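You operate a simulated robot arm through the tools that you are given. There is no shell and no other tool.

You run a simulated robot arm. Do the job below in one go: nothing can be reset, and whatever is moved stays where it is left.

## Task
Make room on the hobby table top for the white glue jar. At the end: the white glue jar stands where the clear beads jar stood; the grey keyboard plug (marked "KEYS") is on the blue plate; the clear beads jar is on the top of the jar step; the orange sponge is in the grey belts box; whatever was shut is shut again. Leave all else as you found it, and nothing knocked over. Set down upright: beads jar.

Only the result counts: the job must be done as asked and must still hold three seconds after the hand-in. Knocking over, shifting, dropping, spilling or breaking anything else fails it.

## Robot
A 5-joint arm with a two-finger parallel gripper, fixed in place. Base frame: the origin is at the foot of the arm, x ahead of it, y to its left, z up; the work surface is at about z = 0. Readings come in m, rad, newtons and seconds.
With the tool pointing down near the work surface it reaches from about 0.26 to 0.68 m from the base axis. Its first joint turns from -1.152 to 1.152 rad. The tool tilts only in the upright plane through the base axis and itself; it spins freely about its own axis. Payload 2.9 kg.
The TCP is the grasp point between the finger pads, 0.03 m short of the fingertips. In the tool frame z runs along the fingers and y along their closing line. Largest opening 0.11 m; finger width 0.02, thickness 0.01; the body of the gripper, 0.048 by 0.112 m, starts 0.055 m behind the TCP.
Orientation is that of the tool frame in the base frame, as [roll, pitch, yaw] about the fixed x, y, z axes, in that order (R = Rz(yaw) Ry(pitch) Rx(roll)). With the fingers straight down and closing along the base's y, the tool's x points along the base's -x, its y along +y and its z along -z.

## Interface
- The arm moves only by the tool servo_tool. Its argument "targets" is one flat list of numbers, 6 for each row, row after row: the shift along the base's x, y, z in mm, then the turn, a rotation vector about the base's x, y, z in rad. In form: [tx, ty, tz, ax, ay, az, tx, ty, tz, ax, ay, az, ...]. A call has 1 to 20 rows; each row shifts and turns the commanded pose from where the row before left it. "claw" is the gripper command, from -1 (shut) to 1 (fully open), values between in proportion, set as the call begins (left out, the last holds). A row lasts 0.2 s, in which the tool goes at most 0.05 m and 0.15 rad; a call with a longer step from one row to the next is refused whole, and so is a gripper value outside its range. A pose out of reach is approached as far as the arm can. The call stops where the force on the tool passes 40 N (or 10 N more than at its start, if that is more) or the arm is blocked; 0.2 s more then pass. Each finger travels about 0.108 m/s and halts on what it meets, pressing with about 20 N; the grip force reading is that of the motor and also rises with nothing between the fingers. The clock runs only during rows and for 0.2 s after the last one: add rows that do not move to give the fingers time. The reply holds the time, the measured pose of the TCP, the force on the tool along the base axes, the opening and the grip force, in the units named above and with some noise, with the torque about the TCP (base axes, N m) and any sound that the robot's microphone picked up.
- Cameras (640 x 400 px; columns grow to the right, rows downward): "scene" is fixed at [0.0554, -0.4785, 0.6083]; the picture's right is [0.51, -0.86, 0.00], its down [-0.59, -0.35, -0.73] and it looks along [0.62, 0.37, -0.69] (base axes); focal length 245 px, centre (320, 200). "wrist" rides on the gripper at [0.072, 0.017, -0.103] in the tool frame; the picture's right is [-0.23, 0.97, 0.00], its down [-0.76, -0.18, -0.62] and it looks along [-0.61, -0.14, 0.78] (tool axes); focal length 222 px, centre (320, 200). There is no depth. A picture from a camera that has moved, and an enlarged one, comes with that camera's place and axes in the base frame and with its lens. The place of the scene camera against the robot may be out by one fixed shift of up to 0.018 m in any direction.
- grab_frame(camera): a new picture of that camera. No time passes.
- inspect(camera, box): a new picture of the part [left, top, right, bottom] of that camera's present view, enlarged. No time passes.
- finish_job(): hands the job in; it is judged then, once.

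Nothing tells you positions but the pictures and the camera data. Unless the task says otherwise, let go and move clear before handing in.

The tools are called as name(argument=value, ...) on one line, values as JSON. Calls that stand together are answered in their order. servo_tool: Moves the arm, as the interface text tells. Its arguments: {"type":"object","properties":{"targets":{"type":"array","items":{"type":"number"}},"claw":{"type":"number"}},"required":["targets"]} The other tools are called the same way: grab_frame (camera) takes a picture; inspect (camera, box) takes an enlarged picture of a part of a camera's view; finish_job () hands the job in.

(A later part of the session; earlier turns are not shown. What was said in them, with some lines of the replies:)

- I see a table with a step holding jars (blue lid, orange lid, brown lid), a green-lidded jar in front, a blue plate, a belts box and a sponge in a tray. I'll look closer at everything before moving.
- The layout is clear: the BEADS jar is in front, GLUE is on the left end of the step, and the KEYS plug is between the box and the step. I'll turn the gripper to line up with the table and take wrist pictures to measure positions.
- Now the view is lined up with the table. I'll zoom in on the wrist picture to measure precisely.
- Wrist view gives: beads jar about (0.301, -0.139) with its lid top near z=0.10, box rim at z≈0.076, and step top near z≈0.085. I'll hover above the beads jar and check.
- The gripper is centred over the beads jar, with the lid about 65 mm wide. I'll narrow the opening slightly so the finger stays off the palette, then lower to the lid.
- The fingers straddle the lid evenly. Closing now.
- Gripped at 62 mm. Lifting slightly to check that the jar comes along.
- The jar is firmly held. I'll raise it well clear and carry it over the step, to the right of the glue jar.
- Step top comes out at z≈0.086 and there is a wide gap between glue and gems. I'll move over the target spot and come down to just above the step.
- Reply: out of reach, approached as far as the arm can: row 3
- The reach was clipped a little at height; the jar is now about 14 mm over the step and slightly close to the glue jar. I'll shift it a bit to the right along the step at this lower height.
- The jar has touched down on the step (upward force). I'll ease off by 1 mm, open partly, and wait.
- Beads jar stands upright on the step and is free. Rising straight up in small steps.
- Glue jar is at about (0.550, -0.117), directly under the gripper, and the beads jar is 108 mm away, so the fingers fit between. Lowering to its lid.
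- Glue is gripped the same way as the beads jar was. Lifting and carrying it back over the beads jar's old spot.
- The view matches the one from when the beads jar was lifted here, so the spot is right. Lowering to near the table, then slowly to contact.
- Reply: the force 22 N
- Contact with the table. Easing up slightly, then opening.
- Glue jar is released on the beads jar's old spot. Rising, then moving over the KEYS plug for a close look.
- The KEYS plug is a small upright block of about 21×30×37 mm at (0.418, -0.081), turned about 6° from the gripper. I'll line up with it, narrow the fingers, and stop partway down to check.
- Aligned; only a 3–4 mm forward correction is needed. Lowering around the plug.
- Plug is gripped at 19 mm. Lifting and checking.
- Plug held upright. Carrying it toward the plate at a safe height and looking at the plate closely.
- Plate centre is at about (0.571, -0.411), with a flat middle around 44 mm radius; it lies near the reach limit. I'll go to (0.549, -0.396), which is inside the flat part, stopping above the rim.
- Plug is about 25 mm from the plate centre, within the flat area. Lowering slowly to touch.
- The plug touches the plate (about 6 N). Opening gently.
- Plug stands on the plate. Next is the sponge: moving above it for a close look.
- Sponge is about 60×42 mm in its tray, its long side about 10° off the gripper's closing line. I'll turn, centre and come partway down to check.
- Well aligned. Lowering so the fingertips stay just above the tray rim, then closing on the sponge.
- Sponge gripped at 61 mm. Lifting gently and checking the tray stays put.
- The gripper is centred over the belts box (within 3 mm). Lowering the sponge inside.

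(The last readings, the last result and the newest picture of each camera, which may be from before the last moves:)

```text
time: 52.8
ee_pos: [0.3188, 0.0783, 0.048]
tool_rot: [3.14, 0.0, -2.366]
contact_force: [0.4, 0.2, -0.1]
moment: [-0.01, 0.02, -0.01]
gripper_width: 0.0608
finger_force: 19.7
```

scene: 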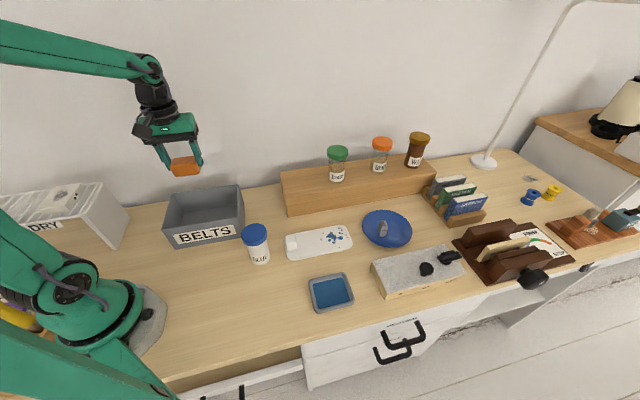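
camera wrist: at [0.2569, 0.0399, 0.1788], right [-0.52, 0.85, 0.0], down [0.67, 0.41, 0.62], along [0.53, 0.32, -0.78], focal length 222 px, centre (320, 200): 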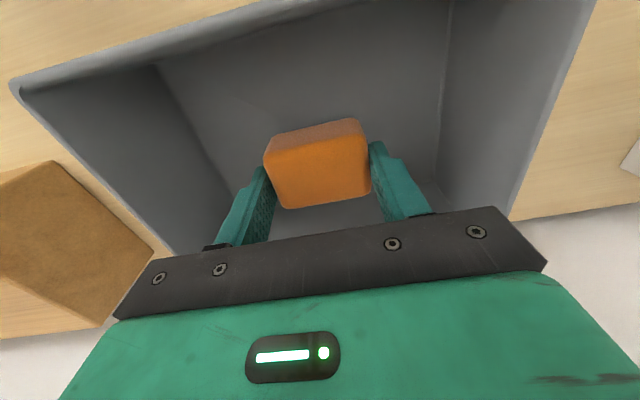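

servo_tool(targets=[0, 0, -1, 0, 0, 0])

servo_tool(targets=[0, 0, -1, 0, 0, 0])

inspect(camera="scene", box=[170, 160, 270, 240])

```text
time: 53.2
ee_pos: [0.3185, 0.0796, 0.0477]
tool_rot: [-3.141, 0.001, -2.365]
contact_force: [0.1, 0.2, -0.3]
moment: [0.0, 0.0, 0.01]
gripper_width: 0.0609
finger_force: 19.8
```

```text
time: 53.6
ee_pos: [0.3194, 0.0786, 0.0466]
tool_rot: [-3.141, 0.001, -2.364]
contact_force: [-4.8, -1.8, 16.9]
moment: [-0.11, 0.23, 0.01]
gripper_width: 0.0605
finger_force: 19.9
```

```text
5.00 times, centred on (220, 200) of scene
camera zoom: at [0.0553, -0.4785, 0.6083], right [0.51, -0.86, 0.0], down [-0.59, -0.35, -0.73], along [0.62, 0.37, -0.69], focal length 1224 px, centre (820, 200)
```

zoom: 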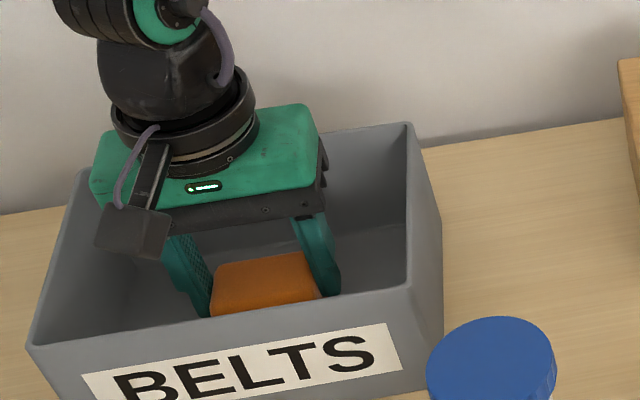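

Sponge is on the box floor. Easing up 1 mm, releasing, and rising straight out.

servo_tool(targets=[0, 0, 1, 0, 0, 0])

servo_tool(targets=[0, 0, 0, 0, 0, 0, 0, 0, 0, 0, 0, 0, 0, 0, 0, 0, 0, 0], claw=0.5)

servo_tool(targets=[0, 0, 15, 0, 0, 0, 0, 0, 30, 0, 0, 0, 0, 0, 40, 0, 0, 0, 0, 0, 45, 0, 0, 0, 0, 0, 45, 0, 0, 0, 0, 0, 40, 0, 0, 0, 0, 0, 0, 0, 0, 0])

grab_frame(camera="wrist")

grab_frame(camera="scene")

```text
time: 54.0
ee_pos: [0.3195, 0.0787, 0.0485]
tool_rot: [-3.142, -0.002, -2.365]
contact_force: [-0.1, 0.9, 2.7]
moment: [0.03, 0.0, 0.02]
gripper_width: 0.061
finger_force: 19.7
```

```text
time: 54.8
ee_pos: [0.3191, 0.0792, 0.0486]
tool_rot: [-3.14, 0.0, -2.363]
contact_force: [-0.8, -0.1, 0.1]
moment: [-0.03, -0.02, 0.03]
gripper_width: 0.0827
finger_force: 0.1
```

```text
time: 56.4
ee_pos: [0.3171, 0.0807, 0.2645]
tool_rot: [3.141, 0.002, -2.366]
contact_force: [-0.6, -0.2, 1.0]
moment: [0.0, 0.02, 0.0]
gripper_width: 0.0827
finger_force: 0.2
```

```text
taken
camera wrist: at [0.2555, 0.0404, 0.3672], right [-0.52, 0.85, 0.0], down [0.67, 0.41, 0.62], along [0.53, 0.32, -0.78], focal length 222 px, centre (320, 200)
```

wrist: 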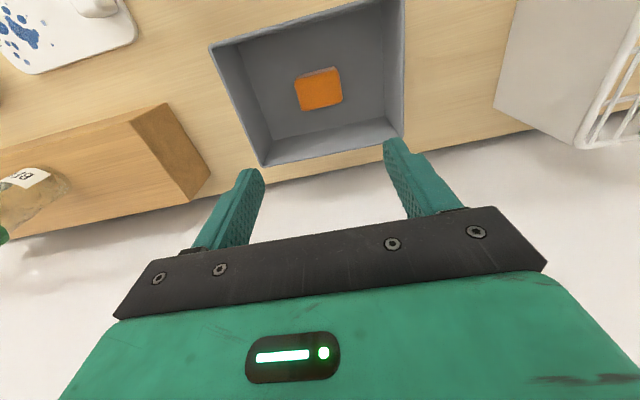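

```text
taken
```

scene: 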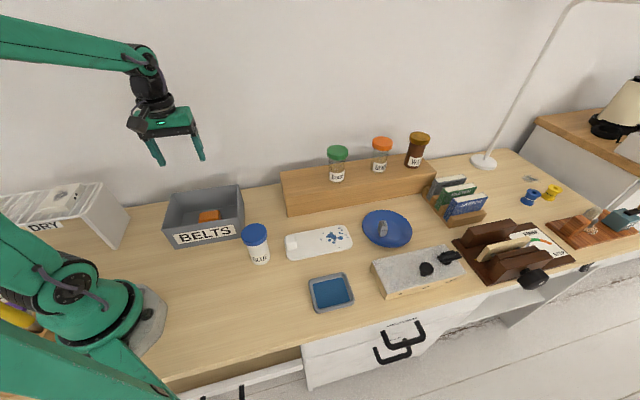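

Sponge is in the box. I'll compare the final scene against the opening views before handing in.

inspect(camera="scene", box=[150, 130, 310, 280])

inspect(camera="scene", box=[270, 120, 450, 240])

inspect(camera="scene", box=[280, 220, 480, 380])

inspect(camera="scene", box=[420, 150, 640, 300])

```text
2.67 times, centred on (230, 205) of scene
camera zoom: at [0.0554, -0.4785, 0.6083], right [0.51, -0.86, 0.0], down [-0.59, -0.35, -0.73], along [0.62, 0.37, -0.69], focal length 653 px, centre (560, 187)
```

zoom: 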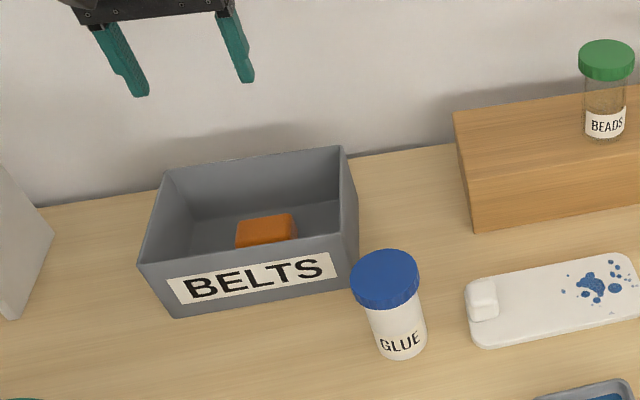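

```text
3.33 times, centred on (360, 180) of scene
camera zoom: at [0.0554, -0.4785, 0.6083], right [0.51, -0.86, 0.0], down [-0.59, -0.35, -0.73], along [0.62, 0.37, -0.69], focal length 816 px, centre (187, 267)
```

zoom: 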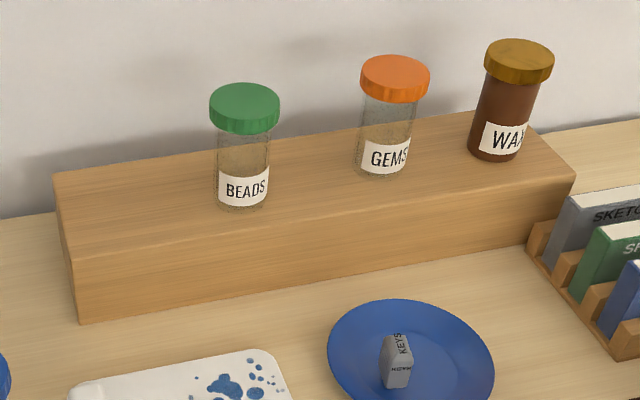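

```text
2.50 times, centred on (380, 300) of scene
camera zoom: at [0.0554, -0.4785, 0.6083], right [0.51, -0.86, 0.0], down [-0.59, -0.35, -0.73], along [0.62, 0.37, -0.69], focal length 612 px, centre (170, -50)
```

zoom: 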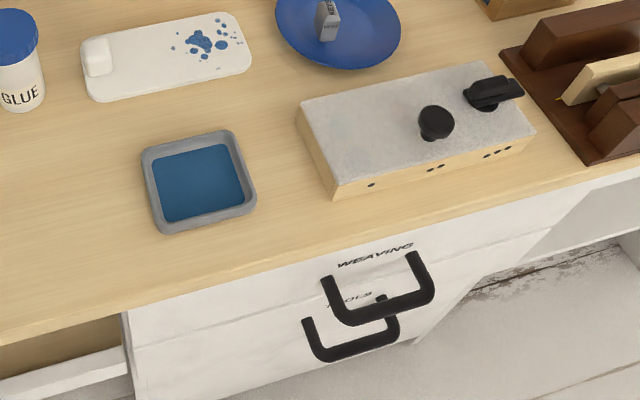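

```text
2.67 times, centred on (530, 225) of scene
camera zoom: at [0.0554, -0.4785, 0.6083], right [0.51, -0.86, 0.0], down [-0.59, -0.35, -0.73], along [0.62, 0.37, -0.69], focal length 653 px, centre (-240, 133)
```

zoom: 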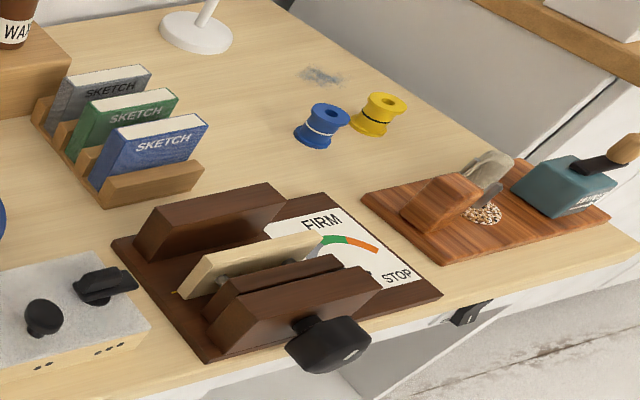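

The opening and final pictures agree. The glue jar is on the beads jar's old spot, beads stand upright on the step, the KEYS plug is on the blue plate, the sponge is in the belts box, and nothing else has moved. The gripper is clear, so I'm handing in.

finish_job()

```text
The job is handed in.
```

The job is handed in. In the last pictures before hand-in, everything was where you asked:

- **White glue jar:** stands upright where the clear beads jar stood.
- **Clear beads jar:** stands upright on top of the jar step, between the left end and the gems jar.
- **Grey "KEYS" plug:** stands on the blue plate, about 25 mm from its centre because the plate is near the edge of the arm's reach.
- **Orange sponge:** lies on the floor of the grey belts box.

Nothing had to be opened. Nothing else looked moved or knocked over compared with the opening pictures. The gripper was open and clear when I handed in.
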